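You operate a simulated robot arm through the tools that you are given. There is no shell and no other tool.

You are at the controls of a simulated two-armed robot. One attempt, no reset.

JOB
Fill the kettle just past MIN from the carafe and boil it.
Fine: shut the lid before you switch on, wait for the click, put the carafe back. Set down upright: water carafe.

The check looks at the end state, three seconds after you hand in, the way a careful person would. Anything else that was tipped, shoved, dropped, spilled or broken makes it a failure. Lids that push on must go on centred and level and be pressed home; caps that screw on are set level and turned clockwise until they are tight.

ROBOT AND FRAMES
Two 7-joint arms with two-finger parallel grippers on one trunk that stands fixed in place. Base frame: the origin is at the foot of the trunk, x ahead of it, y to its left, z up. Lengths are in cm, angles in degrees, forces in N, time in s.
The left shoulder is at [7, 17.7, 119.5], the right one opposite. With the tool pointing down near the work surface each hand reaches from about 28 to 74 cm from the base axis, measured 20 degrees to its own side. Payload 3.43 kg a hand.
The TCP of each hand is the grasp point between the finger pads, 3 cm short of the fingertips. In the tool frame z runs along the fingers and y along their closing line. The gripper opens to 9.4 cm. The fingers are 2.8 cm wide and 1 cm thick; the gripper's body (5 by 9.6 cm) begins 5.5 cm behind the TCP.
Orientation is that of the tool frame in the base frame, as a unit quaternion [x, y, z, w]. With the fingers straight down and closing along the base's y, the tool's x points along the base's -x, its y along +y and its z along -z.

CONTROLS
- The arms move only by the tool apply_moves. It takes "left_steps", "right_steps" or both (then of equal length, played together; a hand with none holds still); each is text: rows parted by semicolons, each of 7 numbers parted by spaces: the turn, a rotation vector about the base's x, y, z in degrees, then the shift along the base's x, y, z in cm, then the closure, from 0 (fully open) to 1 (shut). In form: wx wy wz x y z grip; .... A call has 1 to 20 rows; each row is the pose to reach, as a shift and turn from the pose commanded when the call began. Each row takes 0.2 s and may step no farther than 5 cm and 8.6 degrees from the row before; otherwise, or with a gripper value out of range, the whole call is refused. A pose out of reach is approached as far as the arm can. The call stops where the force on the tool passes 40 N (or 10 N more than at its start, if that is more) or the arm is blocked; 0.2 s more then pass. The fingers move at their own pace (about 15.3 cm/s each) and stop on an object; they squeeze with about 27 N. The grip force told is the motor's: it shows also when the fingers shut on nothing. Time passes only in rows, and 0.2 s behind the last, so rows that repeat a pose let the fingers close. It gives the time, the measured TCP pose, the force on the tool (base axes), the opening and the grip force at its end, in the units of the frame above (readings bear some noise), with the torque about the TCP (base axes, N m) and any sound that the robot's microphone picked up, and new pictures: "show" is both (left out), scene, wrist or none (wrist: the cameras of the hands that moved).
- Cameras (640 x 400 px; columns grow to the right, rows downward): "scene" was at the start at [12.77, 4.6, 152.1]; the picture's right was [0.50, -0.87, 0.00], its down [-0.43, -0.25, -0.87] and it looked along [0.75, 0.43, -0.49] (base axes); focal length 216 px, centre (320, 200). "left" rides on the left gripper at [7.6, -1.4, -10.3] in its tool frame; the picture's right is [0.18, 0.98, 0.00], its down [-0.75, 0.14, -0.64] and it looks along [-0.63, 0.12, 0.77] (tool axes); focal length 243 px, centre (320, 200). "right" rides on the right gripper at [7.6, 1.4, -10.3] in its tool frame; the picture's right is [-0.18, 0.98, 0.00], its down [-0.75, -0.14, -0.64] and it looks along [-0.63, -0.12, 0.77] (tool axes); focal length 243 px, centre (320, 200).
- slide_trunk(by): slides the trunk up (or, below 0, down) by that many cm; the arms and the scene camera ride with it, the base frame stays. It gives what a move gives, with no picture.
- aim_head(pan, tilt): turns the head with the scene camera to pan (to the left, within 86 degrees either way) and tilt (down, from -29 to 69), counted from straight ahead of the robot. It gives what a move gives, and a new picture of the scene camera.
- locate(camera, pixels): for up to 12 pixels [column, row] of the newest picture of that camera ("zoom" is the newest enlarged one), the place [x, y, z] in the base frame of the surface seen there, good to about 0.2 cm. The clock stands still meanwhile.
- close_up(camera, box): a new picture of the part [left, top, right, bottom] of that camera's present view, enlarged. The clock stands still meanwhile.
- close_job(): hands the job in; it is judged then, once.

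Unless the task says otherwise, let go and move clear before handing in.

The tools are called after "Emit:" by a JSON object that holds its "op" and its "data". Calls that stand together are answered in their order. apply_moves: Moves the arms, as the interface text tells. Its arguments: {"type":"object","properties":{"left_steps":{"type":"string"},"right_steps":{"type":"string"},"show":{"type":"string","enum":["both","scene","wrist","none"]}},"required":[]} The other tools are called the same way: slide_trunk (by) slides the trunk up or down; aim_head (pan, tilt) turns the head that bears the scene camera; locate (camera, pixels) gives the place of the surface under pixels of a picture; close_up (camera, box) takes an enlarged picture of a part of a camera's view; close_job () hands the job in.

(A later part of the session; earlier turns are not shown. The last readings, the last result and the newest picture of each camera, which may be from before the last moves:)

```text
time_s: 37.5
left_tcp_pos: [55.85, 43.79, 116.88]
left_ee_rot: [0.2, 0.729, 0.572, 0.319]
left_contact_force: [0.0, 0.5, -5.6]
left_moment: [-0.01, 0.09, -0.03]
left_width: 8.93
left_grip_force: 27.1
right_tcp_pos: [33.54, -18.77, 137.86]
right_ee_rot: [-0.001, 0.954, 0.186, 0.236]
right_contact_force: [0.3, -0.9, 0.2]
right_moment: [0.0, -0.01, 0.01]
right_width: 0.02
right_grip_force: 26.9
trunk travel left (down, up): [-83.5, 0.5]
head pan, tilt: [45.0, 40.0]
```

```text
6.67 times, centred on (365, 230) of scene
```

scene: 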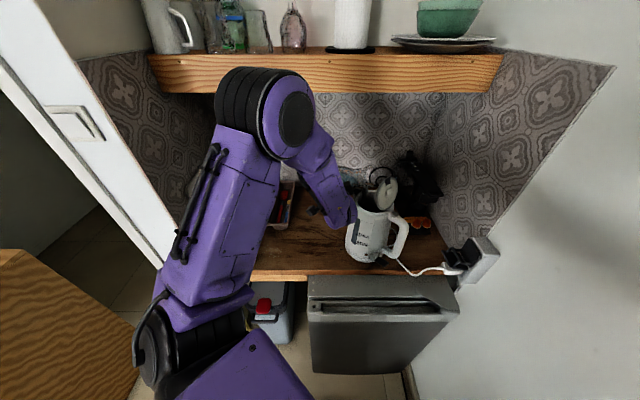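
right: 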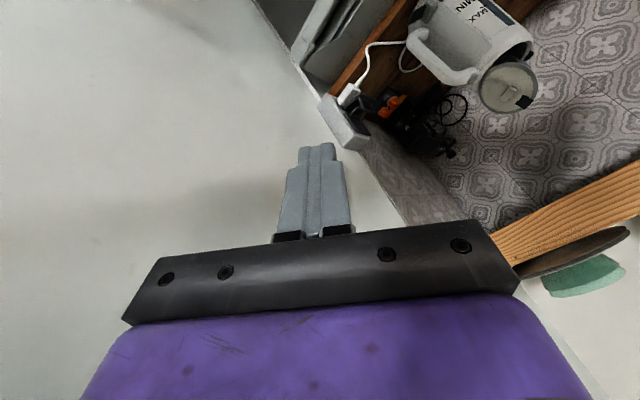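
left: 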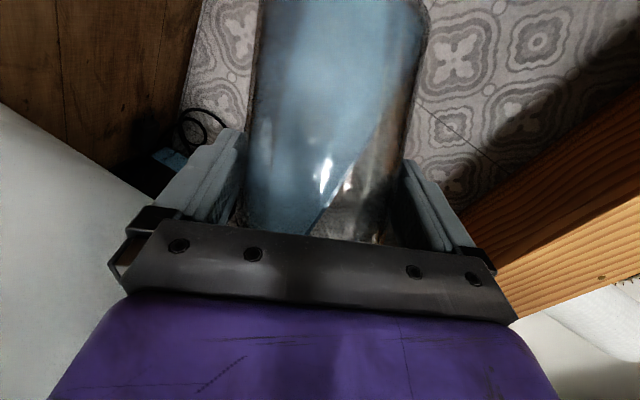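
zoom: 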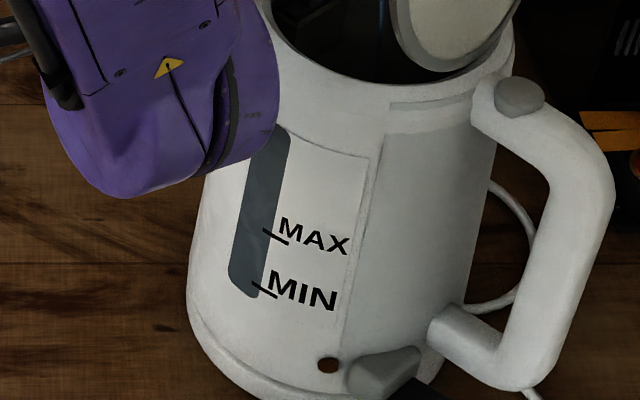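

A thin stream now runs from the lip at (350,235) of the zoom straight into the kettle, and MIN stays visible. I'll hold here for a second and watch.

Emit:
{"op": "apply_moves", "data": {"left_steps": "0 0 0 0 0 0 1; 0 0 0 0 0 0 1; 0 0 0 0 0 0 1; 0 0 0 0 0 0 1", "show": "none"}}

Emit:
{"op": "close_up", "data": {"camera": "scene", "box": [330, 160, 420, 220]}}

Emit:
{"op": "close_up", "data": {"camera": "scene", "box": [330, 200, 400, 260]}}

```text
time_s: 38.5
left_tcp_pos: [55.89, 43.82, 116.76]
left_ee_rot: [0.2, 0.729, 0.572, 0.318]
left_contact_force: [0.6, 0.9, -5.9]
left_moment: [-0.02, 0.1, 0.01]
left_width: 8.92
left_grip_force: 26.8
right_tcp_pos: [33.53, -18.87, 137.87]
right_ee_rot: [-0.001, 0.954, 0.186, 0.236]
right_contact_force: [0.2, 0.1, -1.7]
right_moment: [-0.01, -0.01, 0.01]
right_width: 0.01
right_grip_force: 27.2
trunk travel left (down, up): [-83.5, 0.5]
head pan, tilt: [45.0, 40.0]
```

```text
6.67 times, centred on (375, 190) of scene
```

zoom: 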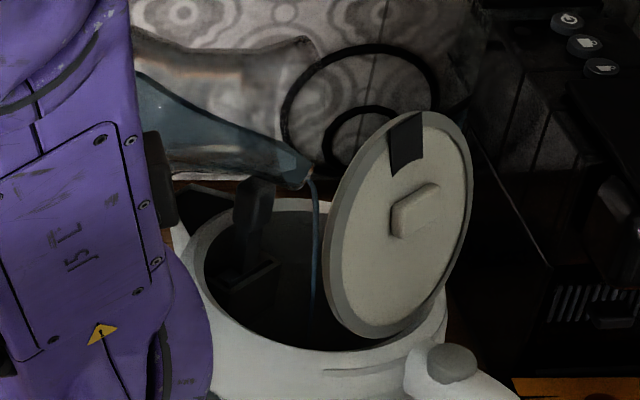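

```text
6.67 times, centred on (365, 230) of scene
```

zoom: 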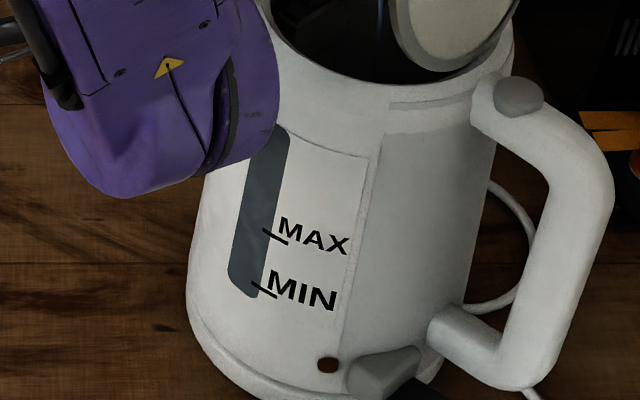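

The stream lands cleanly inside and the gauge shows no change yet. I'll tilt 3° more and hold for a second.

Emit:
{"op": "apply_moves", "data": {"left_steps": "1.45 0.4 0 0 0 0.3 1; 2.9 0.8 0 0 0 0.6 1; 2.9 0.8 0 0 0 0.6 1; 2.9 0.8 0 0 0 0.6 1; 2.9 0.8 0 0 0 0.6 1", "show": "none"}}

Emit:
{"op": "close_up", "data": {"camera": "scene", "box": [330, 160, 420, 220]}}

Emit:
{"op": "close_up", "data": {"camera": "scene", "box": [330, 200, 400, 260]}}

```text
time_s: 39.7
left_tcp_pos: [55.86, 43.86, 117.45]
left_ee_rot: [0.213, 0.717, 0.588, 0.309]
left_contact_force: [0.0, 0.1, -5.7]
left_moment: [-0.02, 0.11, 0.04]
left_width: 8.92
left_grip_force: 27.1
right_tcp_pos: [33.5, -18.87, 137.84]
right_ee_rot: [0.0, 0.954, 0.186, 0.236]
right_contact_force: [-0.4, 0.0, 0.6]
right_moment: [0.0, 0.0, -0.02]
right_width: 0.01
right_grip_force: 26.7
trunk travel left (down, up): [-83.5, 0.5]
head pan, tilt: [45.0, 40.0]
```

```text
6.67 times, centred on (375, 190) of scene
```

zoom: 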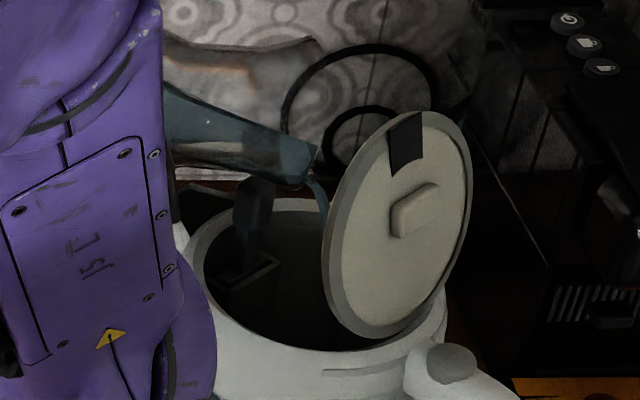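

```text
6.67 times, centred on (365, 230) of scene
```

zoom: 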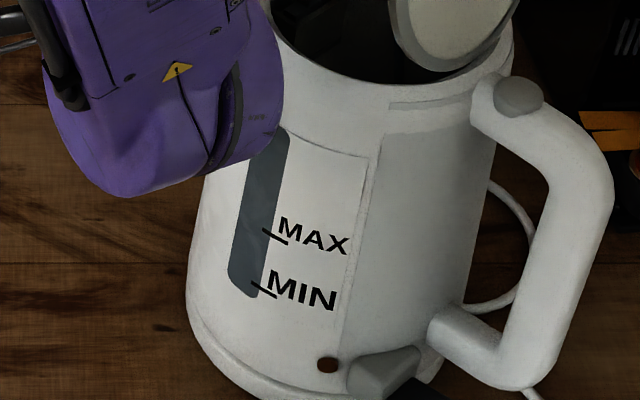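

The stronger flow arcs toward the lid at (325,205), so I'll draw the lip back about 1.2 cm to land it nearer the middle, and hold.

Emit:
{"op": "apply_moves", "data": {"left_steps": "0 0 0 -0.15 0.6 0 1; 0 0 0 -0.3 1.2 0 1; 0 0 0 -0.3 1.2 0 1; 0 0 0 -0.3 1.2 0 1", "show": "none"}}

Emit:
{"op": "close_up", "data": {"camera": "scene", "box": [330, 160, 420, 220]}}

Emit:
{"op": "close_up", "data": {"camera": "scene", "box": [330, 200, 400, 260]}}

```text
time_s: 40.7
left_tcp_pos: [55.53, 44.96, 117.36]
left_ee_rot: [0.212, 0.717, 0.588, 0.308]
left_contact_force: [-0.2, 0.6, -4.8]
left_moment: [-0.02, 0.06, -0.02]
left_width: 8.94
left_grip_force: 27.0
right_tcp_pos: [33.47, -18.98, 137.75]
right_ee_rot: [-0.001, 0.954, 0.186, 0.236]
right_contact_force: [0.0, 0.0, 0.8]
right_moment: [-0.02, 0.0, 0.03]
right_width: 0.0
right_grip_force: 27.8
trunk travel left (down, up): [-83.5, 0.5]
head pan, tilt: [45.0, 40.0]
```

```text
6.67 times, centred on (375, 190) of scene
```

zoom: 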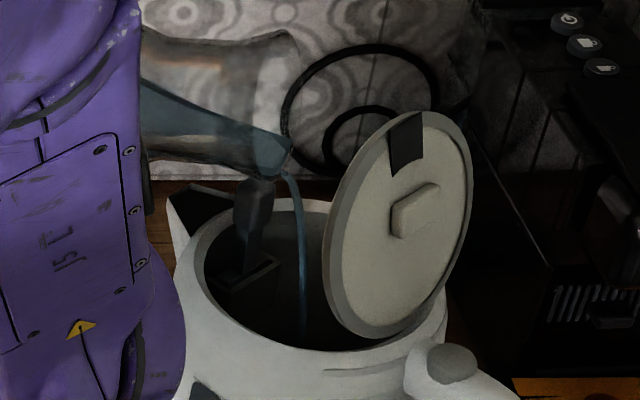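

```text
6.67 times, centred on (365, 230) of scene
```

zoom: 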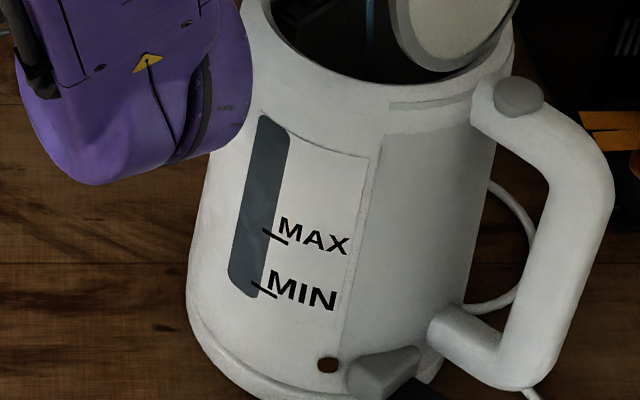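

The stream now falls through the middle of the opening, and the load has dropped to about 5 N. The gauge still shows nothing at MIN, so I'll hold and keep watching.

Emit:
{"op": "apply_moves", "data": {"left_steps": "0 0 0 0 0 0 1; 0 0 0 0 0 0 1; 0 0 0 0 0 0 1; 0 0 0 0 0 0 1; 0 0 0 0 0 0 1; 0 0 0 0 0 0 1", "show": "none"}}

Emit:
{"op": "close_up", "data": {"camera": "scene", "box": [330, 160, 420, 220]}}

Emit:
{"op": "close_up", "data": {"camera": "scene", "box": [340, 205, 380, 250]}}

```text
time_s: 42.1
left_tcp_pos: [55.54, 45.09, 117.47]
left_ee_rot: [0.212, 0.717, 0.588, 0.308]
left_contact_force: [0.4, -0.5, -5.4]
left_moment: [-0.05, 0.11, 0.05]
left_width: 8.93
left_grip_force: 27.5
right_tcp_pos: [33.49, -18.88, 137.77]
right_ee_rot: [-0.001, 0.954, 0.187, 0.236]
right_contact_force: [0.5, -0.1, -0.5]
right_moment: [-0.01, -0.03, 0.01]
right_width: 0.0
right_grip_force: 26.9
trunk travel left (down, up): [-83.5, 0.5]
head pan, tilt: [45.0, 40.0]
```

```text
6.67 times, centred on (375, 190) of scene
```

zoom: 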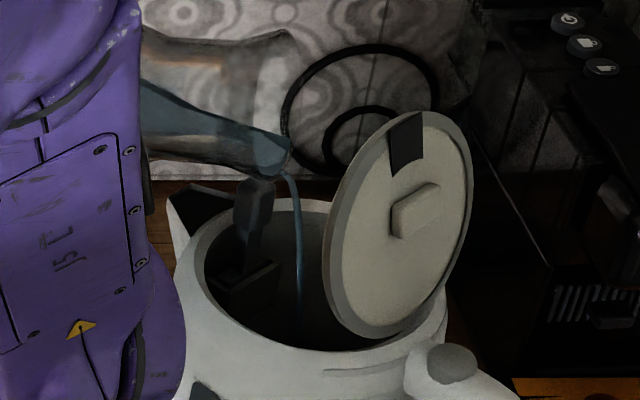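

```text
8.89 times, centred on (360, 228) of scene
```

zoom: 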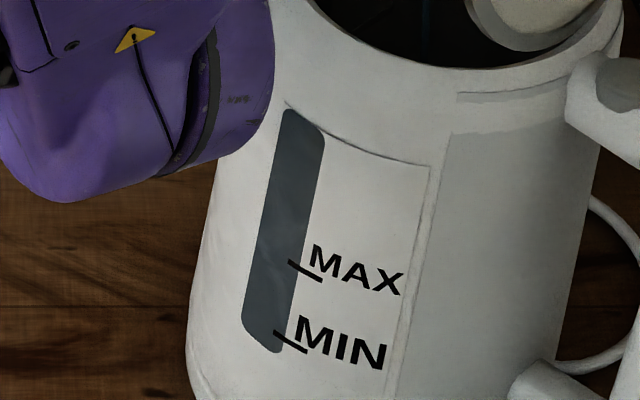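

Steady thin flow, no level visible in the window yet. I'll tilt 3° more and hold, keeping the lip in place.

Emit:
{"op": "apply_moves", "data": {"left_steps": "1.45 0.4 0 0 0 0.3 1; 2.9 0.8 0 0 0 0.6 1; 2.9 0.8 0 0 0 0.6 1; 2.9 0.8 0 0 0 0.6 1; 2.9 0.8 0 0 0 0.6 1; 2.9 0.8 0 0 0 0.6 1", "show": "none"}}

Emit:
{"op": "close_up", "data": {"camera": "scene", "box": [330, 160, 420, 220]}}

Emit:
{"op": "close_up", "data": {"camera": "scene", "box": [340, 205, 380, 250]}}

```text
time_s: 43.5
left_tcp_pos: [55.46, 44.97, 117.93]
left_ee_rot: [0.225, 0.704, 0.604, 0.298]
left_contact_force: [0.9, -0.1, -4.9]
left_moment: [-0.03, 0.06, 0.03]
left_width: 8.9
left_grip_force: 27.0
right_tcp_pos: [33.52, -19.02, 137.66]
right_ee_rot: [0.0, 0.954, 0.186, 0.237]
right_contact_force: [-0.3, -0.5, -0.6]
right_moment: [0.01, 0.01, -0.03]
right_width: 0.0
right_grip_force: 26.8
trunk travel left (down, up): [-83.5, 0.5]
head pan, tilt: [45.0, 40.0]
```

```text
6.67 times, centred on (375, 190) of scene
```

zoom: 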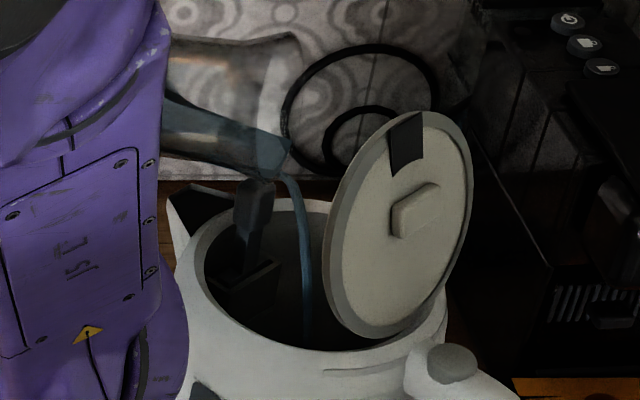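

```text
8.89 times, centred on (360, 228) of scene
```

zoom: 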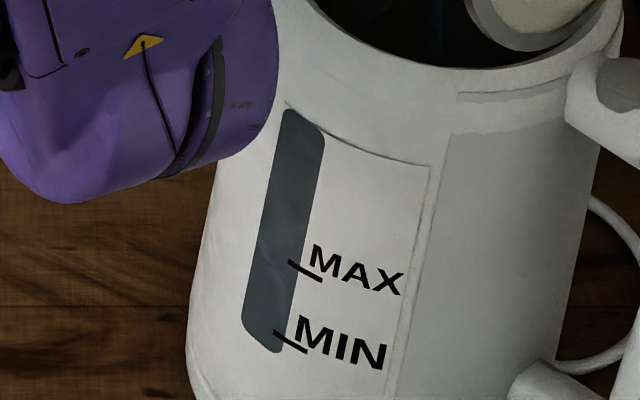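

The flow is steady into the centre. I'll hold another second and a half and check the gauge.

Emit:
{"op": "apply_moves", "data": {"left_steps": "0 0 0 0 0 0 1; 0 0 0 0 0 0 1; 0 0 0 0 0 0 1; 0 0 0 0 0 0 1; 0 0 0 0 0 0 1; 0 0 0 0 0 0 1", "show": "none"}}

Emit:
{"op": "close_up", "data": {"camera": "scene", "box": [330, 160, 420, 220]}}

Emit:
{"op": "close_up", "data": {"camera": "scene", "box": [340, 205, 380, 250]}}

```text
time_s: 44.9
left_tcp_pos: [55.46, 45.12, 117.96]
left_ee_rot: [0.225, 0.704, 0.604, 0.298]
left_contact_force: [0.2, 1.4, -4.5]
left_moment: [-0.03, 0.04, 0.01]
left_width: 8.91
left_grip_force: 27.2
right_tcp_pos: [33.67, -18.93, 137.93]
right_ee_rot: [-0.001, 0.954, 0.186, 0.237]
right_contact_force: [-0.6, 0.4, -0.5]
right_moment: [0.01, 0.0, 0.02]
right_width: 0.01
right_grip_force: 27.3
trunk travel left (down, up): [-83.5, 0.5]
head pan, tilt: [45.0, 40.0]
```

```text
6.67 times, centred on (375, 190) of scene
```

zoom: 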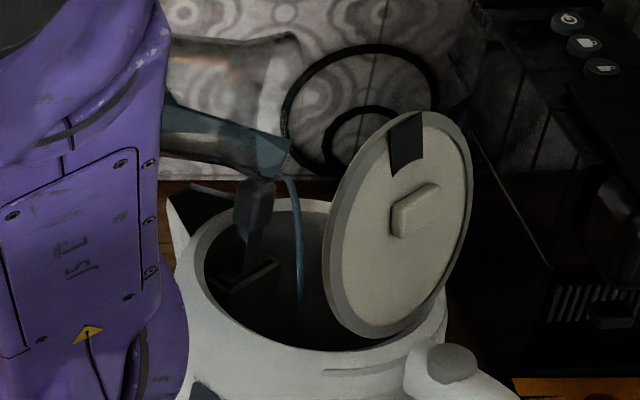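

```text
8.89 times, centred on (360, 228) of scene
```

zoom: 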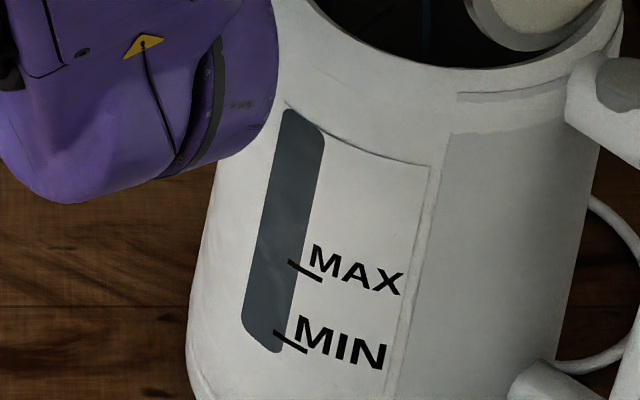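

No change at MIN yet; the load is down to about 4.5 N. I'll tilt 3° more and hold.

Emit:
{"op": "apply_moves", "data": {"left_steps": "1.45 0.4 0 0 0 0.3 1; 2.9 0.8 0 0 0 0.5 1; 2.9 0.8 0 0 0 0.5 1; 2.9 0.8 0 0 0 0.5 1; 2.9 0.8 0 0 0 0.5 1; 2.9 0.8 0 0 0 0.5 1; 2.9 0.8 0 0 0 0.5 1", "show": "none"}}

Emit:
{"op": "close_up", "data": {"camera": "scene", "box": [330, 160, 420, 220]}}

Emit:
{"op": "close_up", "data": {"camera": "scene", "box": [340, 205, 380, 250]}}

```text
time_s: 46.5
left_tcp_pos: [55.49, 44.97, 118.39]
left_ee_rot: [0.235, 0.69, 0.621, 0.289]
left_contact_force: [0.8, -0.4, -4.1]
left_moment: [-0.05, 0.06, 0.0]
left_width: 8.9
left_grip_force: 27.0
right_tcp_pos: [33.46, -18.86, 137.88]
right_ee_rot: [0.0, 0.954, 0.186, 0.237]
right_contact_force: [0.0, 0.1, -0.1]
right_moment: [0.0, 0.02, 0.01]
right_width: 0.0
right_grip_force: 26.7
trunk travel left (down, up): [-83.5, 0.5]
head pan, tilt: [45.0, 40.0]
```

```text
6.67 times, centred on (375, 190) of scene
```

zoom: 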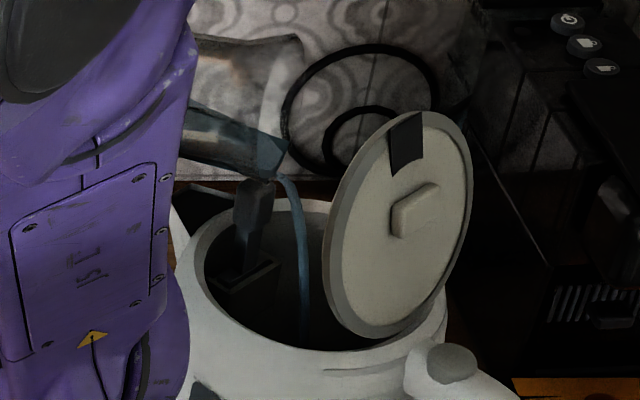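

```text
8.89 times, centred on (360, 228) of scene
```

zoom: 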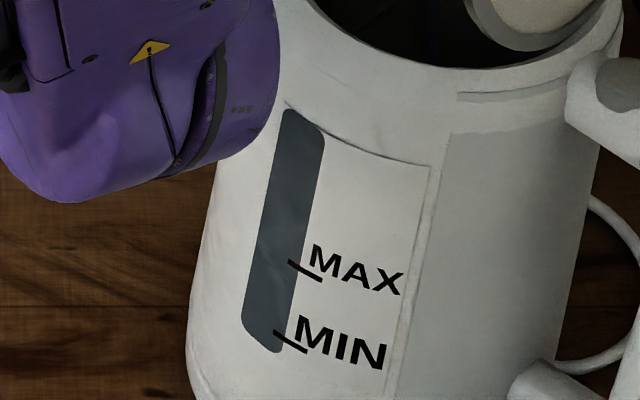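

The flow continues into the opening; about 200 ml has gone by the load. No level shows in the window yet, so I'll keep holding.

Emit:
{"op": "apply_moves", "data": {"left_steps": "0 0 0 0 0 0 1; 0 0 0 0 0 0 1; 0 0 0 0 0 0 1; 0 0 0 0 0 0 1; 0 0 0 0 0 0 1; 0 0 0 0 0 0 1", "show": "none"}}

Emit:
{"op": "close_up", "data": {"camera": "scene", "box": [330, 160, 420, 220]}}

Emit:
{"op": "close_up", "data": {"camera": "scene", "box": [345, 225, 370, 250]}}

```text
time_s: 47.9
left_tcp_pos: [55.48, 45.05, 118.58]
left_ee_rot: [0.236, 0.69, 0.62, 0.288]
left_contact_force: [-0.4, -0.4, -5.3]
left_moment: [-0.01, 0.07, 0.01]
left_width: 8.91
left_grip_force: 26.9
right_tcp_pos: [33.41, -18.98, 137.93]
right_ee_rot: [0.0, 0.954, 0.185, 0.237]
right_contact_force: [0.3, -0.2, -0.3]
right_moment: [0.01, 0.03, 0.02]
right_width: 0.0
right_grip_force: 26.6
trunk travel left (down, up): [-83.5, 0.5]
head pan, tilt: [45.0, 40.0]
```

```text
6.67 times, centred on (375, 190) of scene
```

zoom: 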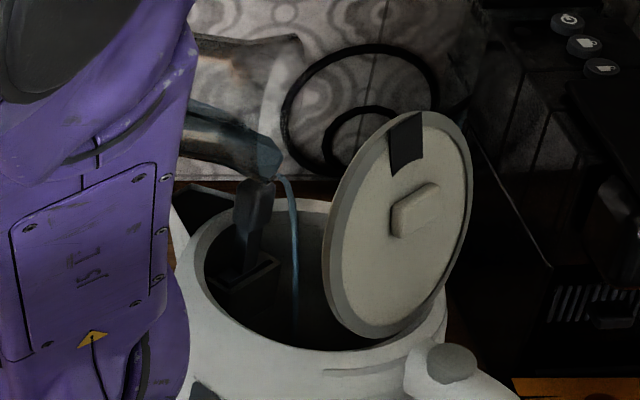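

```text
16.00 times, centred on (358, 238) of scene
```

zoom: 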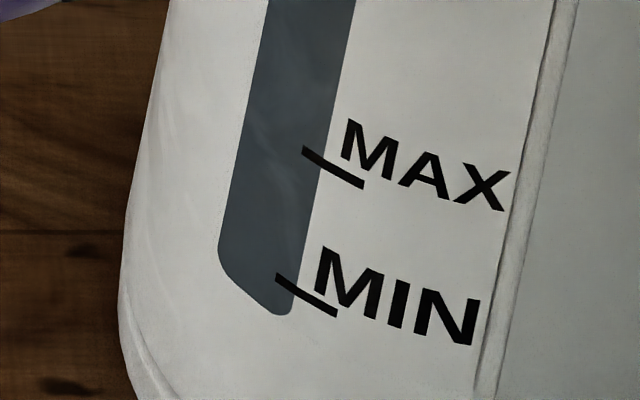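

The window near MIN is still uniformly slate with no water line. The stream has thinned again, so I'll tilt 3° more.

Emit:
{"op": "apply_moves", "data": {"left_steps": "1.45 0.4 0 0 0 0.2 1; 2.9 0.8 0 0 0 0.45 1; 2.9 0.8 0 0 0 0.45 1; 2.9 0.8 0 0 0 0.45 1; 2.9 0.8 0 0 0 0.45 1; 2.9 0.8 0 0 0 0.45 1; 2.9 0.8 0 0 0 0.45 1; 2.9 0.8 0 0 0 0.45 1", "show": "none"}}

Emit:
{"op": "close_up", "data": {"camera": "scene", "box": [330, 160, 420, 220]}}

Emit:
{"op": "close_up", "data": {"camera": "scene", "box": [345, 225, 370, 250]}}

```text
time_s: 49.7
left_tcp_pos: [55.42, 45.02, 119.06]
left_ee_rot: [0.247, 0.676, 0.637, 0.277]
left_contact_force: [-0.3, 0.4, -3.3]
left_moment: [-0.03, 0.02, 0.0]
left_width: 8.87
left_grip_force: 26.8
right_tcp_pos: [33.49, -19.04, 137.87]
right_ee_rot: [-0.001, 0.953, 0.187, 0.237]
right_contact_force: [0.0, -0.5, 0.2]
right_moment: [-0.03, 0.02, 0.02]
right_width: 0.0
right_grip_force: 27.2
trunk travel left (down, up): [-83.5, 0.5]
head pan, tilt: [45.0, 40.0]
```

```text
6.67 times, centred on (375, 190) of scene
```

zoom: 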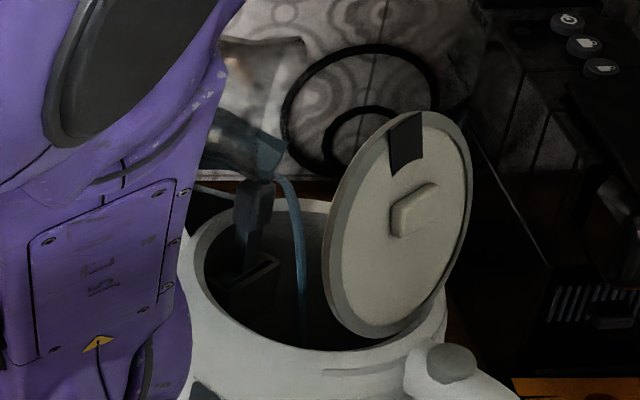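

```text
16.00 times, centred on (358, 238) of scene
```

zoom: 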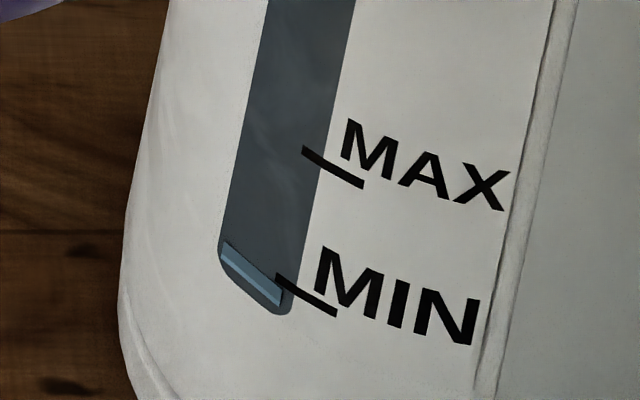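

Water has appeared in the window at the MIN line: a blue band from (225,245) to (282,300) in the zoom. I'll check its edge closely before adding a little more.

Emit:
{"op": "close_up", "data": {"camera": "scene", "box": [350, 236, 362, 246]}}

Emit:
{"op": "apply_moves", "data": {"left_steps": "0 0 0 0 0 0 1; 0 0 0 0 0 0 1", "show": "none"}}

Emit:
{"op": "close_up", "data": {"camera": "scene", "box": [350, 236, 362, 246]}}

```text
16.00 times, centred on (356, 241) of scene
```

zoom: 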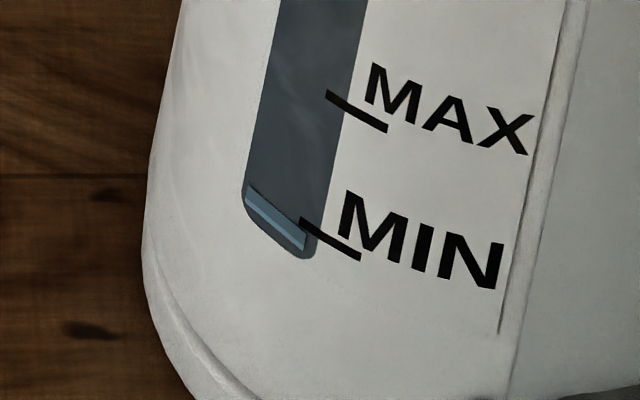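

```text
time_s: 50.3
left_tcp_pos: [55.39, 44.98, 119.05]
left_ee_rot: [0.248, 0.677, 0.636, 0.277]
left_contact_force: [0.6, -0.6, -3.7]
left_moment: [-0.02, 0.02, 0.04]
left_width: 8.92
left_grip_force: 26.8
right_tcp_pos: [33.47, -19.08, 137.73]
right_ee_rot: [0.0, 0.954, 0.186, 0.236]
right_contact_force: [-0.4, 0.8, 0.7]
right_moment: [0.0, 0.0, 0.0]
right_width: 0.0
right_grip_force: 26.9
trunk travel left (down, up): [-83.5, 0.5]
head pan, tilt: [45.0, 40.0]
```

```text
16.00 times, centred on (356, 241) of scene
```

zoom: 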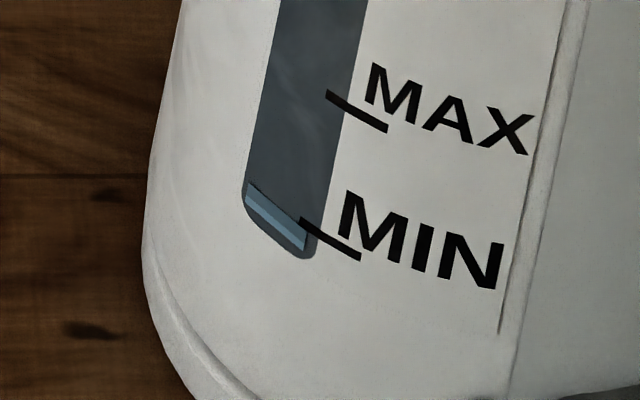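

The water's top edge in the window is just under the MIN tick's left end at (300,222). I'll hold for about 1.5 s more and recheck.

Emit:
{"op": "apply_moves", "data": {"left_steps": "0 0 0 0 0 0 1; 0 0 0 0 0 0 1; 0 0 0 0 0 0 1; 0 0 0 0 0 0 1; 0 0 0 0 0 0 1; 0 0 0 0 0 0 1", "show": "none"}}

Emit:
{"op": "close_up", "data": {"camera": "scene", "box": [350, 236, 362, 246]}}

Emit:
{"op": "close_up", "data": {"camera": "scene", "box": [330, 160, 420, 220]}}

```text
time_s: 51.7
left_tcp_pos: [55.54, 45.08, 119.06]
left_ee_rot: [0.247, 0.676, 0.636, 0.277]
left_contact_force: [-0.6, -0.7, -3.4]
left_moment: [-0.02, 0.04, 0.01]
left_width: 8.89
left_grip_force: 27.0
right_tcp_pos: [33.56, -18.88, 137.79]
right_ee_rot: [0.0, 0.954, 0.185, 0.236]
right_contact_force: [0.4, 0.1, -0.3]
right_moment: [-0.02, -0.02, -0.01]
right_width: 0.0
right_grip_force: 27.5
trunk travel left (down, up): [-83.5, 0.5]
head pan, tilt: [45.0, 40.0]
```

```text
16.00 times, centred on (356, 241) of scene
```

zoom: 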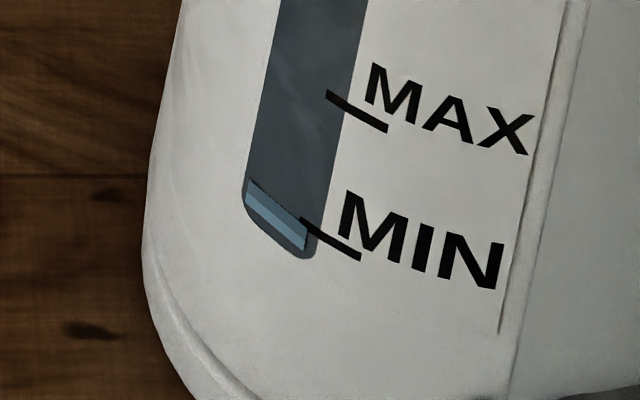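

```text
6.67 times, centred on (375, 190) of scene
```

zoom: 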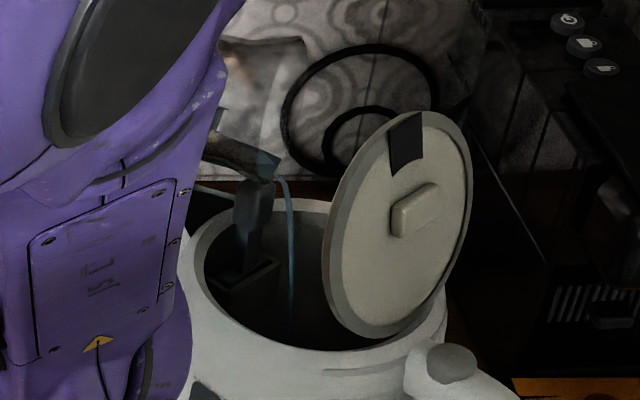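

The level is now right at the MIN tick, with a thin stream still running. I'll tilt 2.5° more to take it slightly past MIN.

Emit:
{"op": "apply_moves", "data": {"left_steps": "1.2 0.3 0 0 0 0.2 1; 2.4 0.65 0 0 0 0.4 1; 2.4 0.65 0 0 0 0.4 1; 2.4 0.65 0 0 0 0.4 1; 2.4 0.65 0 0 0 0.4 1; 2.4 0.65 0 0 0 0.4 1", "show": "none"}}

Emit:
{"op": "close_up", "data": {"camera": "scene", "box": [350, 236, 362, 246]}}

Emit:
{"op": "close_up", "data": {"camera": "scene", "box": [330, 160, 420, 220]}}

```text
time_s: 53.1
left_tcp_pos: [55.63, 44.89, 119.43]
left_ee_rot: [0.257, 0.664, 0.649, 0.269]
left_contact_force: [-0.8, 0.7, -3.6]
left_moment: [0.03, 0.03, 0.01]
left_width: 8.91
left_grip_force: 26.8
right_tcp_pos: [33.45, -18.87, 137.91]
right_ee_rot: [0.0, 0.954, 0.185, 0.237]
right_contact_force: [0.4, -0.5, 0.0]
right_moment: [0.04, 0.01, 0.02]
right_width: 0.0
right_grip_force: 27.5
trunk travel left (down, up): [-83.5, 0.5]
head pan, tilt: [45.0, 40.0]
```

```text
16.00 times, centred on (356, 241) of scene
```

zoom: 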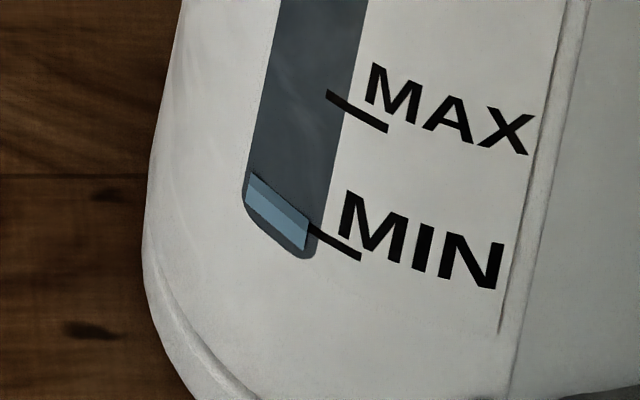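

```text
6.67 times, centred on (375, 190) of scene
```

zoom: 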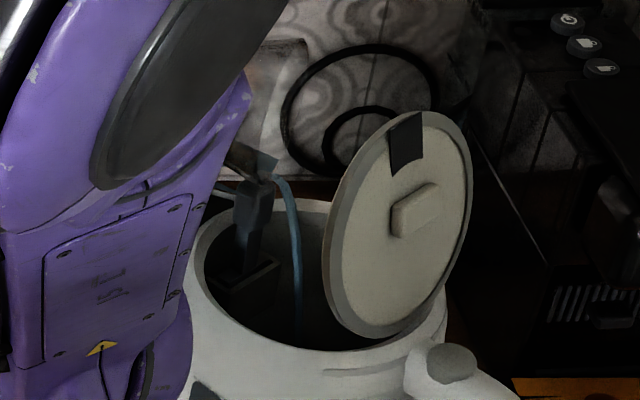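

The blue block in the window has grown and now covers the left end of the MIN tick. I'll stop the flow with a slight back-tilt and then measure the level against the tick.

Emit:
{"op": "apply_moves", "data": {"left_steps": "-2.9 -0.8 0 0 0 -0.3 1; -7.7 -2.1 0 0 0 -0.9 1; -12.5 -3.4 0 0 0.1 -1.8 1; -12.5 -3.4 0 0 0.1 -1.8 1", "show": "none"}}

Emit:
{"op": "close_up", "data": {"camera": "scene", "box": [330, 160, 420, 220]}}

Emit:
{"op": "close_up", "data": {"camera": "scene", "box": [350, 236, 362, 246]}}

Emit:
{"op": "locate", "data": {"camera": "zoom", "pixels": [[280, 195], [280, 208], [280, 222], [285, 232], [305, 215], [305, 232], [315, 226], [340, 245], [350, 251], [340, 105], [260, 170], [300, 200]]}}

```text
time_s: 54.1
left_tcp_pos: [55.46, 45.07, 117.54]
left_ee_rot: [0.207, 0.723, 0.58, 0.313]
left_contact_force: [0.4, -0.2, -2.8]
left_moment: [0.01, 0.06, -0.02]
left_width: 8.88
left_grip_force: 26.8
right_tcp_pos: [33.5, -18.99, 137.81]
right_ee_rot: [0.0, 0.954, 0.186, 0.235]
right_contact_force: [0.5, -0.9, -0.2]
right_moment: [0.01, 0.03, -0.01]
right_width: 0.0
right_grip_force: 26.8
trunk travel left (down, up): [-83.5, 0.5]
head pan, tilt: [45.0, 40.0]
```

```text
6.67 times, centred on (375, 190) of scene
```

zoom: 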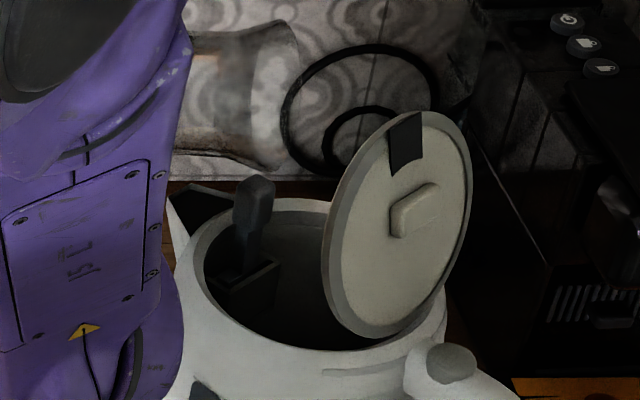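

```text
16.00 times, centred on (356, 241) of scene
```

zoom: 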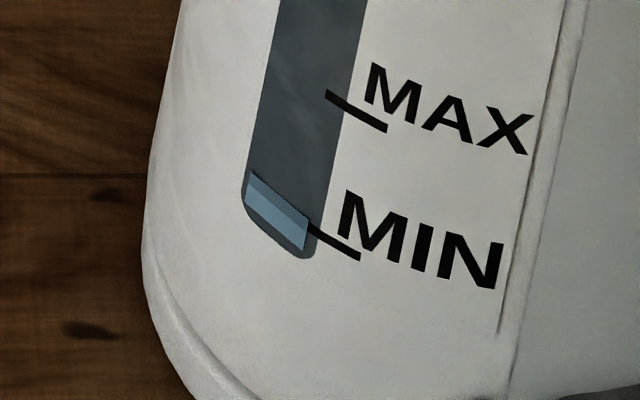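

```text
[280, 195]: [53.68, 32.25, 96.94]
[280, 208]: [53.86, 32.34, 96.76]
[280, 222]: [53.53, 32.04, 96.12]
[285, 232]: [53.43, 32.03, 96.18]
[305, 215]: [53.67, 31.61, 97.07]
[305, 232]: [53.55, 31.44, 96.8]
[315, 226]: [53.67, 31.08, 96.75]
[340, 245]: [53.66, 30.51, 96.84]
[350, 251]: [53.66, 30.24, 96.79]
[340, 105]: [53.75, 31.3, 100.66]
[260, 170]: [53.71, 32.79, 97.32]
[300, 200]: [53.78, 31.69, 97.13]
```

Flow has stopped. The tick reads z≈96.8 and the water edge about 96.9–97.0, so it's barely past MIN. I'll add one more short pour for a clear margin, then return.

Emit:
{"op": "apply_moves", "data": {"left_steps": "4.8 1.3 0 0 0 0.7 1; 9.6 2.6 0 0 -0.1 1.4 1; 13.5 3.6 0 0 -0.1 2.05 1; 13.5 3.6 0 0 -0.1 2.05 1; 13.5 3.6 0 0 -0.1 2.05 1; 13.5 3.6 0 0 -0.1 2.05 1; 13.5 3.6 0 0 -0.1 2.05 1; 13.5 3.6 0 0 -0.1 2.05 1", "show": "none"}}

Emit:
{"op": "close_up", "data": {"camera": "scene", "box": [350, 236, 362, 246]}}

Emit:
{"op": "close_up", "data": {"camera": "scene", "box": [330, 160, 420, 220]}}

```text
time_s: 55.9
left_tcp_pos: [55.46, 44.99, 119.58]
left_ee_rot: [0.261, 0.659, 0.654, 0.264]
left_contact_force: [0.5, 0.4, -2.2]
left_moment: [-0.02, 0.04, -0.01]
left_width: 8.87
left_grip_force: 26.8
right_tcp_pos: [33.49, -18.89, 137.81]
right_ee_rot: [-0.002, 0.954, 0.186, 0.237]
right_contact_force: [0.5, -1.1, -0.3]
right_moment: [0.02, 0.02, -0.01]
right_width: 0.0
right_grip_force: 26.9
trunk travel left (down, up): [-83.5, 0.5]
head pan, tilt: [45.0, 40.0]
```

```text
16.00 times, centred on (356, 241) of scene
```

zoom: 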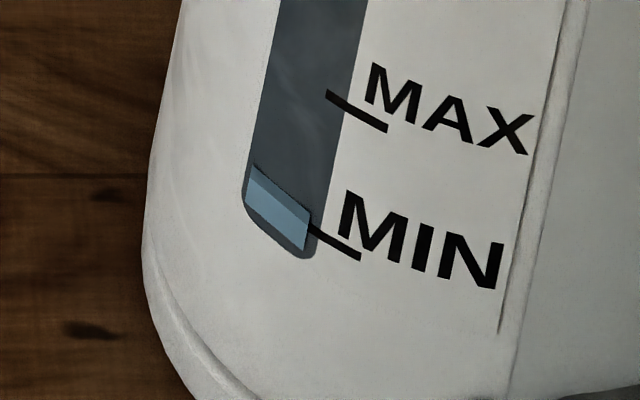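

```text
6.67 times, centred on (375, 190) of scene
```

zoom: 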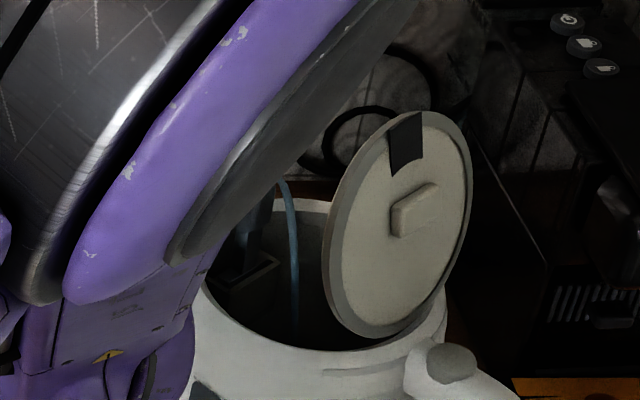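

The level is now about 0.4 cm above the MIN tick, which is what I want. I'll tilt the carafe back gradually, keeping the lip over the opening until the flow has stopped, then withdraw it.

Emit:
{"op": "apply_moves", "data": {"left_steps": "-4.8 -1.3 0 0 0 -0.6 1; -9.7 -2.6 0 0 0 -1.4 1; -14.5 -3.9 0 0 0.1 -2.1 1; -14.5 -3.9 0 0 0.1 -2.1 1; -19.3 -5.2 0 0 0.2 -2.8 1; -24.2 -6.5 0 -0.05 0.4 -3.5 1; -29 -7.8 0 -0.1 0.6 -4.1 1; -33.8 -9.1 0 -0.25 1.2 -4.8 1; -38.6 -10.4 0 -0.4 1.9 -5.5 1; -43.5 -11.7 0 -0.6 2.7 -6.2 1; -48.3 -13 0 -0.8 3.2 -6.4 1; -53.1 -14.2 0 -1 3.7 -6.5 1; -58 -15.5 0 -1.2 4.1 -6.6 1; -58 -15.5 0 -1.2 4.1 -6.6 1", "show": "both"}}

Emit:
{"op": "close_up", "data": {"camera": "scene", "box": [350, 236, 362, 246]}}

Emit:
{"op": "close_up", "data": {"camera": "scene", "box": [300, 130, 420, 270]}}

```text
time_s: 58.9
left_tcp_pos: [54.39, 49.15, 113.02]
left_ee_rot: [0.012, 0.853, 0.282, 0.44]
left_contact_force: [-0.4, -0.5, -1.8]
left_moment: [0.01, 0.04, -0.03]
left_width: 8.87
left_grip_force: 27.0
right_tcp_pos: [33.51, -19.03, 137.89]
right_ee_rot: [0.0, 0.954, 0.186, 0.237]
right_contact_force: [-0.3, 0.2, -0.3]
right_moment: [0.03, 0.01, 0.02]
right_width: 0.0
right_grip_force: 26.8
trunk travel left (down, up): [-83.5, 0.5]
head pan, tilt: [45.0, 40.0]
```

scene: 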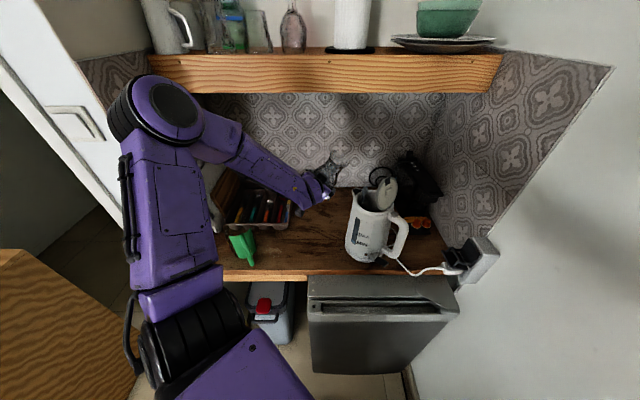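
left: 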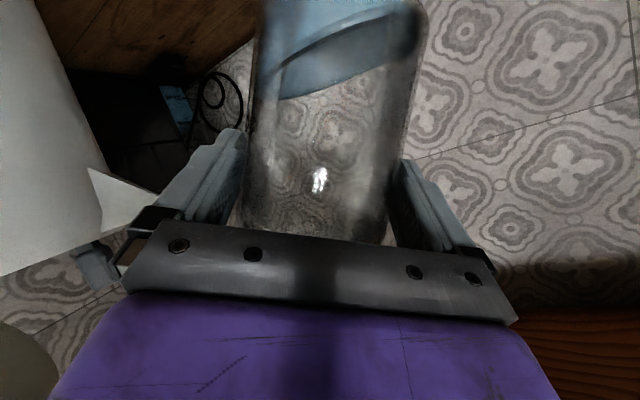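

```text
16.00 times, centred on (356, 241) of scene
```

zoom: 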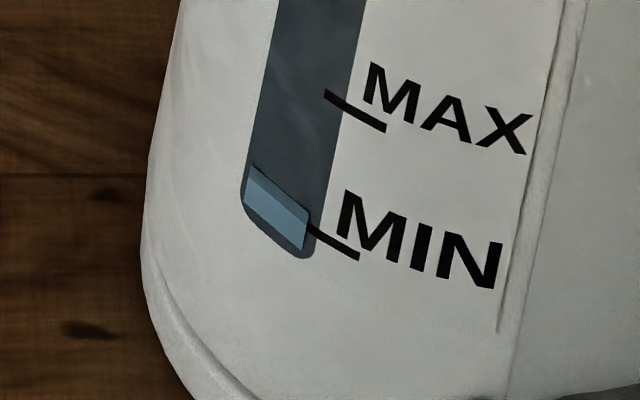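

```text
2.86 times, centred on (360, 200) of scene
```

zoom: 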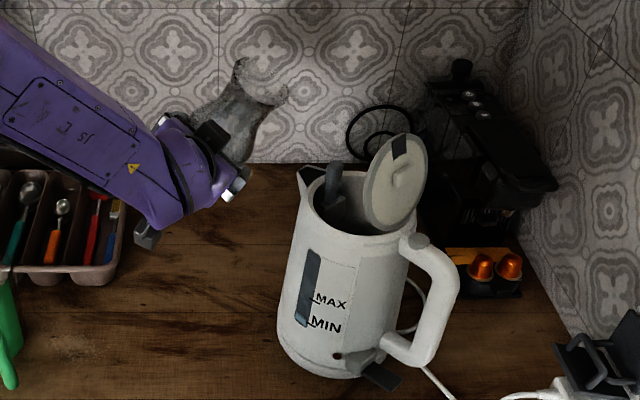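

The kettle, lid and counter look dry and undisturbed, and the carafe keeps a little water. I'll measure the water level in the window against the tick once more.

Emit:
{"op": "close_up", "data": {"camera": "scene", "box": [350, 236, 362, 246]}}

Emit:
{"op": "locate", "data": {"camera": "zoom", "pixels": [[265, 180], [275, 188], [285, 196], [295, 204], [302, 210], [318, 230], [325, 235], [332, 240], [340, 245], [348, 250], [355, 255], [285, 212]]}}

```text
16.00 times, centred on (356, 241) of scene
```

zoom: 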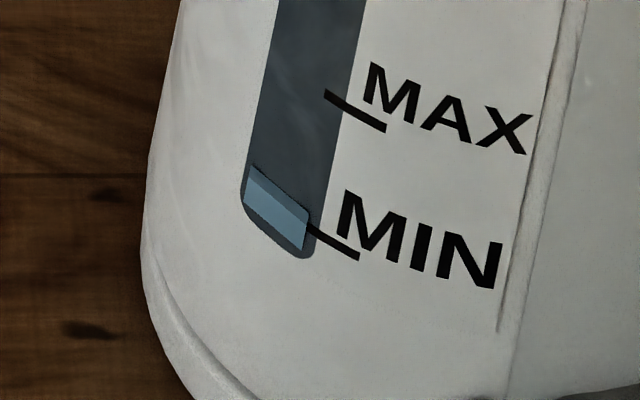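

```text
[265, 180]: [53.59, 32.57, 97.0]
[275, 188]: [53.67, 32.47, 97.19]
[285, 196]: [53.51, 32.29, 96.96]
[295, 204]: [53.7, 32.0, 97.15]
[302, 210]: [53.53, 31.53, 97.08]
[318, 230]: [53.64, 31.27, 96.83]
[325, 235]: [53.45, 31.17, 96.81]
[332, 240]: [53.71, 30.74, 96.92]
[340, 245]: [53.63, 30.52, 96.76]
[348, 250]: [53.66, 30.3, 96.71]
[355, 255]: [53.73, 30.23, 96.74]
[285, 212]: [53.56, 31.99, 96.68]
```

The water's top surface averages z 97.08 against 96.80 for the tick, so it's just past MIN. Now I'll bring the carafe upright away from the kettle and yaw the hand for setting it back.

Emit:
{"op": "apply_moves", "data": {"left_steps": "-4.8 -1.3 0 -0.6 0.1 -0.2 1; -9.7 -2.6 0 -1.2 0.2 -0.4 1; -14.5 -3.9 0 -1.8 0.3 -0.6 1; -19.3 -5.2 0 -2.4 0.4 -0.8 1; -24.2 -6.5 0 -3 0.5 -1 1; -29 -7.8 0 -3.4 0.5 -1 1; -29 -7.8 0 -3.4 0.5 -1 1", "show": "both"}}

```text
time_s: 60.5
left_tcp_pos: [53.71, 48.26, 111.11]
left_ee_rot: [-0.118, 0.864, 0.061, 0.485]
left_contact_force: [-0.2, 0.4, -2.0]
left_moment: [0.02, 0.07, -0.03]
left_width: 8.86
left_grip_force: 27.0
left hand out of reach, approached as far as the arm can: row 5, 6, 7
right_tcp_pos: [33.42, -18.93, 137.79]
right_ee_rot: [-0.001, 0.954, 0.185, 0.237]
right_contact_force: [-0.3, -1.3, -0.3]
right_moment: [0.0, -0.02, 0.02]
right_width: 0.01
right_grip_force: 26.9
trunk travel left (down, up): [-83.5, 0.5]
head pan, tilt: [45.0, 40.0]
```

scene: 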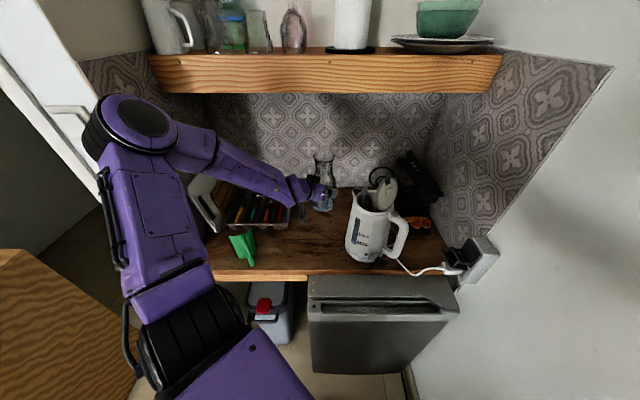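
left: 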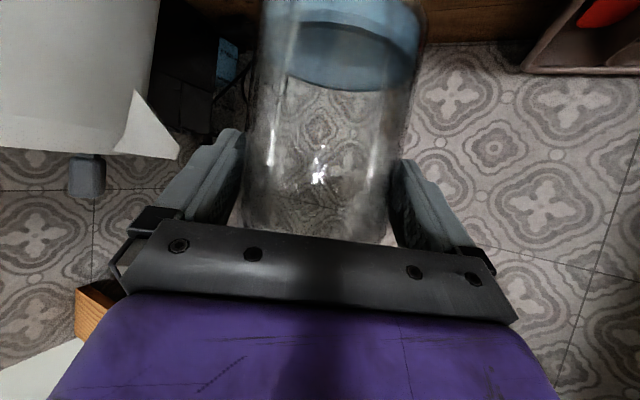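

The carafe is upright, but this heading is at a wrist limit. I'll go back the way I came: yaw to 40°, then 50°, along poses that worked before.

Emit:
{"op": "apply_moves", "data": {"left_steps": "0 0 5 -0.5 -0.2 -0.2 1; 0 0 10 -1.2 -0.5 -0.4 1; 0 0 15 -1.9 -0.8 -0.6 1; 0 0 20 -2.7 -1.1 -0.8 1; 0 0 25 -3.5 -1.3 -1 1; 0 0 25 -3.5 -1.3 -1 1", "show": "scene"}}

```text
time_s: 61.9
left_tcp_pos: [50.35, 47.03, 110.01]
left_ee_rot: [-0.301, 0.818, 0.163, 0.462]
left_contact_force: [0.1, -0.1, -2.2]
left_moment: [-0.06, 0.02, -0.02]
left_width: 8.86
left_grip_force: 27.1
right_tcp_pos: [33.53, -18.93, 137.82]
right_ee_rot: [0.0, 0.954, 0.186, 0.236]
right_contact_force: [0.8, 0.4, -0.6]
right_moment: [0.0, 0.02, 0.01]
right_width: 0.0
right_grip_force: 26.9
trunk travel left (down, up): [-83.5, 0.5]
head pan, tilt: [45.0, 40.0]
```

scene: 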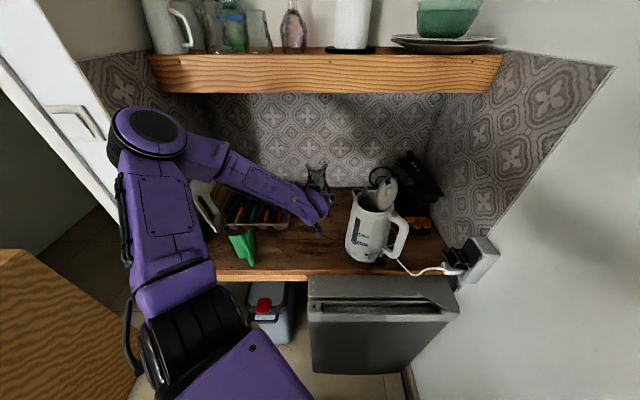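

The arm is at (50.4,47,110) with the elbow outside. I'll lower the carafe over the free counter here, still upright, before sliding it left to its place.

Emit:
{"op": "apply_moves", "data": {"left_steps": "0 0 0 0 0.2 -2 1; 0 0 0 0 0.5 -4 1; 0 0 0 0 0.8 -6 1; 0 0 0 0 1 -8 1; 0 0 0 0 1.2 -9.5 1; 0 0 0 0 1.2 -10.5 1; 0 0 0 0 1.2 -10.5 1", "show": "both"}}

```text
time_s: 63.5
left_tcp_pos: [50.28, 48.24, 99.51]
left_ee_rot: [-0.301, 0.818, 0.164, 0.461]
left_contact_force: [-0.1, -0.7, -2.2]
left_moment: [-0.03, 0.0, -0.01]
left_width: 8.87
left_grip_force: 26.7
right_tcp_pos: [33.46, -18.94, 137.88]
right_ee_rot: [0.0, 0.954, 0.186, 0.237]
right_contact_force: [0.5, -0.5, -0.2]
right_moment: [0.01, 0.05, -0.01]
right_width: 0.0
right_grip_force: 27.0
trunk travel left (down, up): [-83.5, 0.5]
head pan, tilt: [45.0, 40.0]
```

scene: 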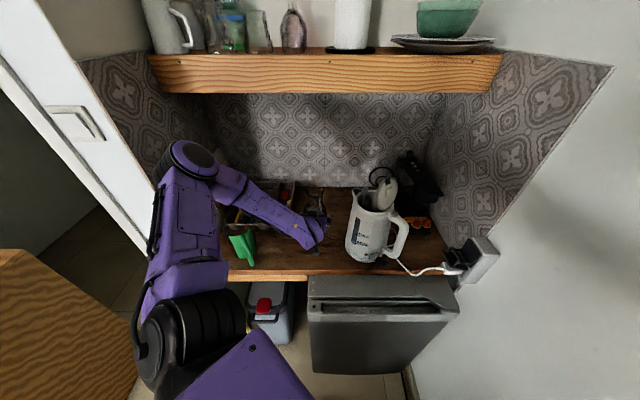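
left: 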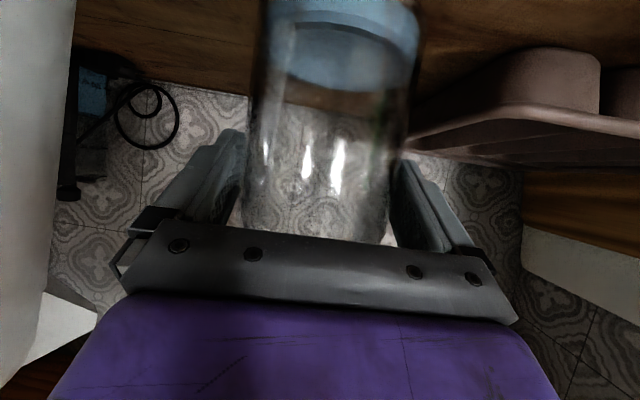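

Lowered to z 99.5 with about 3 cm under the carafe. The cutlery tray is to the left at (540,90) in the left picture, so I'll locate its edge before sliding sideways.

Emit:
{"op": "locate", "data": {"camera": "left", "pixels": [[540, 100], [450, 130], [415, 145], [520, 60], [600, 80], [480, 120], [560, 110], [630, 130], [430, 120], [330, 100], [270, 60], [400, 60]]}}

Emit:
{"op": "locate", "data": {"camera": "scene", "pixels": [[318, 190], [325, 195], [310, 195], [322, 210], [240, 222], [285, 228], [290, 190], [240, 245], [255, 250], [300, 240]]}}

```text
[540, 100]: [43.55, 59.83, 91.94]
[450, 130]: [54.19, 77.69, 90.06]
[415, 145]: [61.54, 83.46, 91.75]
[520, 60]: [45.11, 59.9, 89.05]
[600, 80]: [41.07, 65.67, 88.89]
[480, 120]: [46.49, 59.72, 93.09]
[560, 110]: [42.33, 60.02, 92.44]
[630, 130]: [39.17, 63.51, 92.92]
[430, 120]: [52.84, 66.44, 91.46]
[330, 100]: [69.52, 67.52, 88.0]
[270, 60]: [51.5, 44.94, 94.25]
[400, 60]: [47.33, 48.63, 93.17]
```

```text
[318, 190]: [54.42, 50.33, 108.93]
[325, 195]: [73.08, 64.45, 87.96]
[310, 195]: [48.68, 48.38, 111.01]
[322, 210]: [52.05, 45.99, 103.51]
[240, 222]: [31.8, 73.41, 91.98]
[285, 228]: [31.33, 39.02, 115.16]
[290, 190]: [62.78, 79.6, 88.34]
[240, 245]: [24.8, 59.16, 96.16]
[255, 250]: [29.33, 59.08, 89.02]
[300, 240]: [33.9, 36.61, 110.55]
```

The tray's nearest corner is at about (45,59.7), so the path to the carafe's place is clear. I'll slide it left toward (41,50.4), staying 2 cm above the counter.

Emit:
{"op": "apply_moves", "data": {"left_steps": "0 0 0 -1.3 0.2 -0.2 1; 0 0 0 -2.6 0.4 -0.4 1; 0 0 0 -3.9 0.6 -0.6 1; 0 0 0 -5.2 0.7 -0.8 1; 0 0 0 -6.5 0.9 -1 1; 0 0 0 -7.8 1.1 -1 1; 0 0 0 -9.1 1.3 -1 1; 0 0 0 -10.2 1.4 -1 1; 0 0 0 -10.2 1.4 -1 1", "show": "both"}}

```text
time_s: 65.5
left_tcp_pos: [40.33, 49.66, 98.59]
left_ee_rot: [-0.3, 0.819, 0.163, 0.461]
left_contact_force: [-0.5, -0.6, -2.6]
left_moment: [-0.04, 0.03, -0.02]
left_width: 8.85
left_grip_force: 27.0
right_tcp_pos: [33.53, -18.99, 137.85]
right_ee_rot: [-0.001, 0.954, 0.186, 0.236]
right_contact_force: [-0.2, 1.0, 1.0]
right_moment: [-0.01, 0.01, -0.05]
right_width: 0.03
right_grip_force: 27.5
trunk travel left (down, up): [-83.5, 0.5]
head pan, tilt: [45.0, 40.0]
```

scene: 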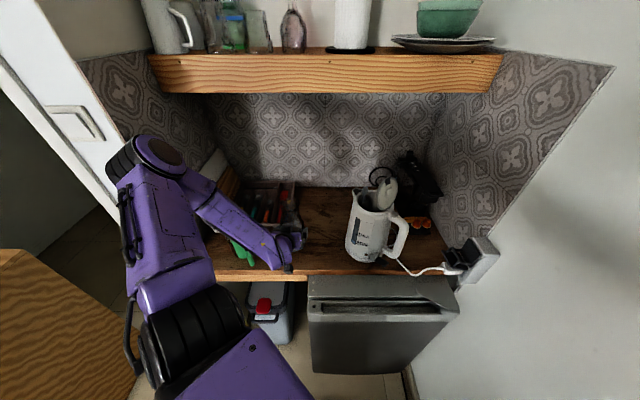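
left: 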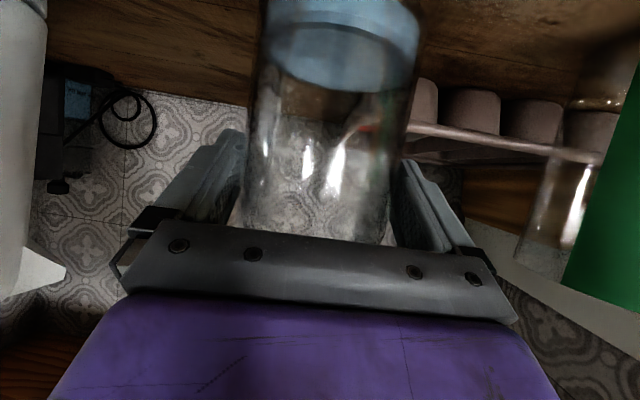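

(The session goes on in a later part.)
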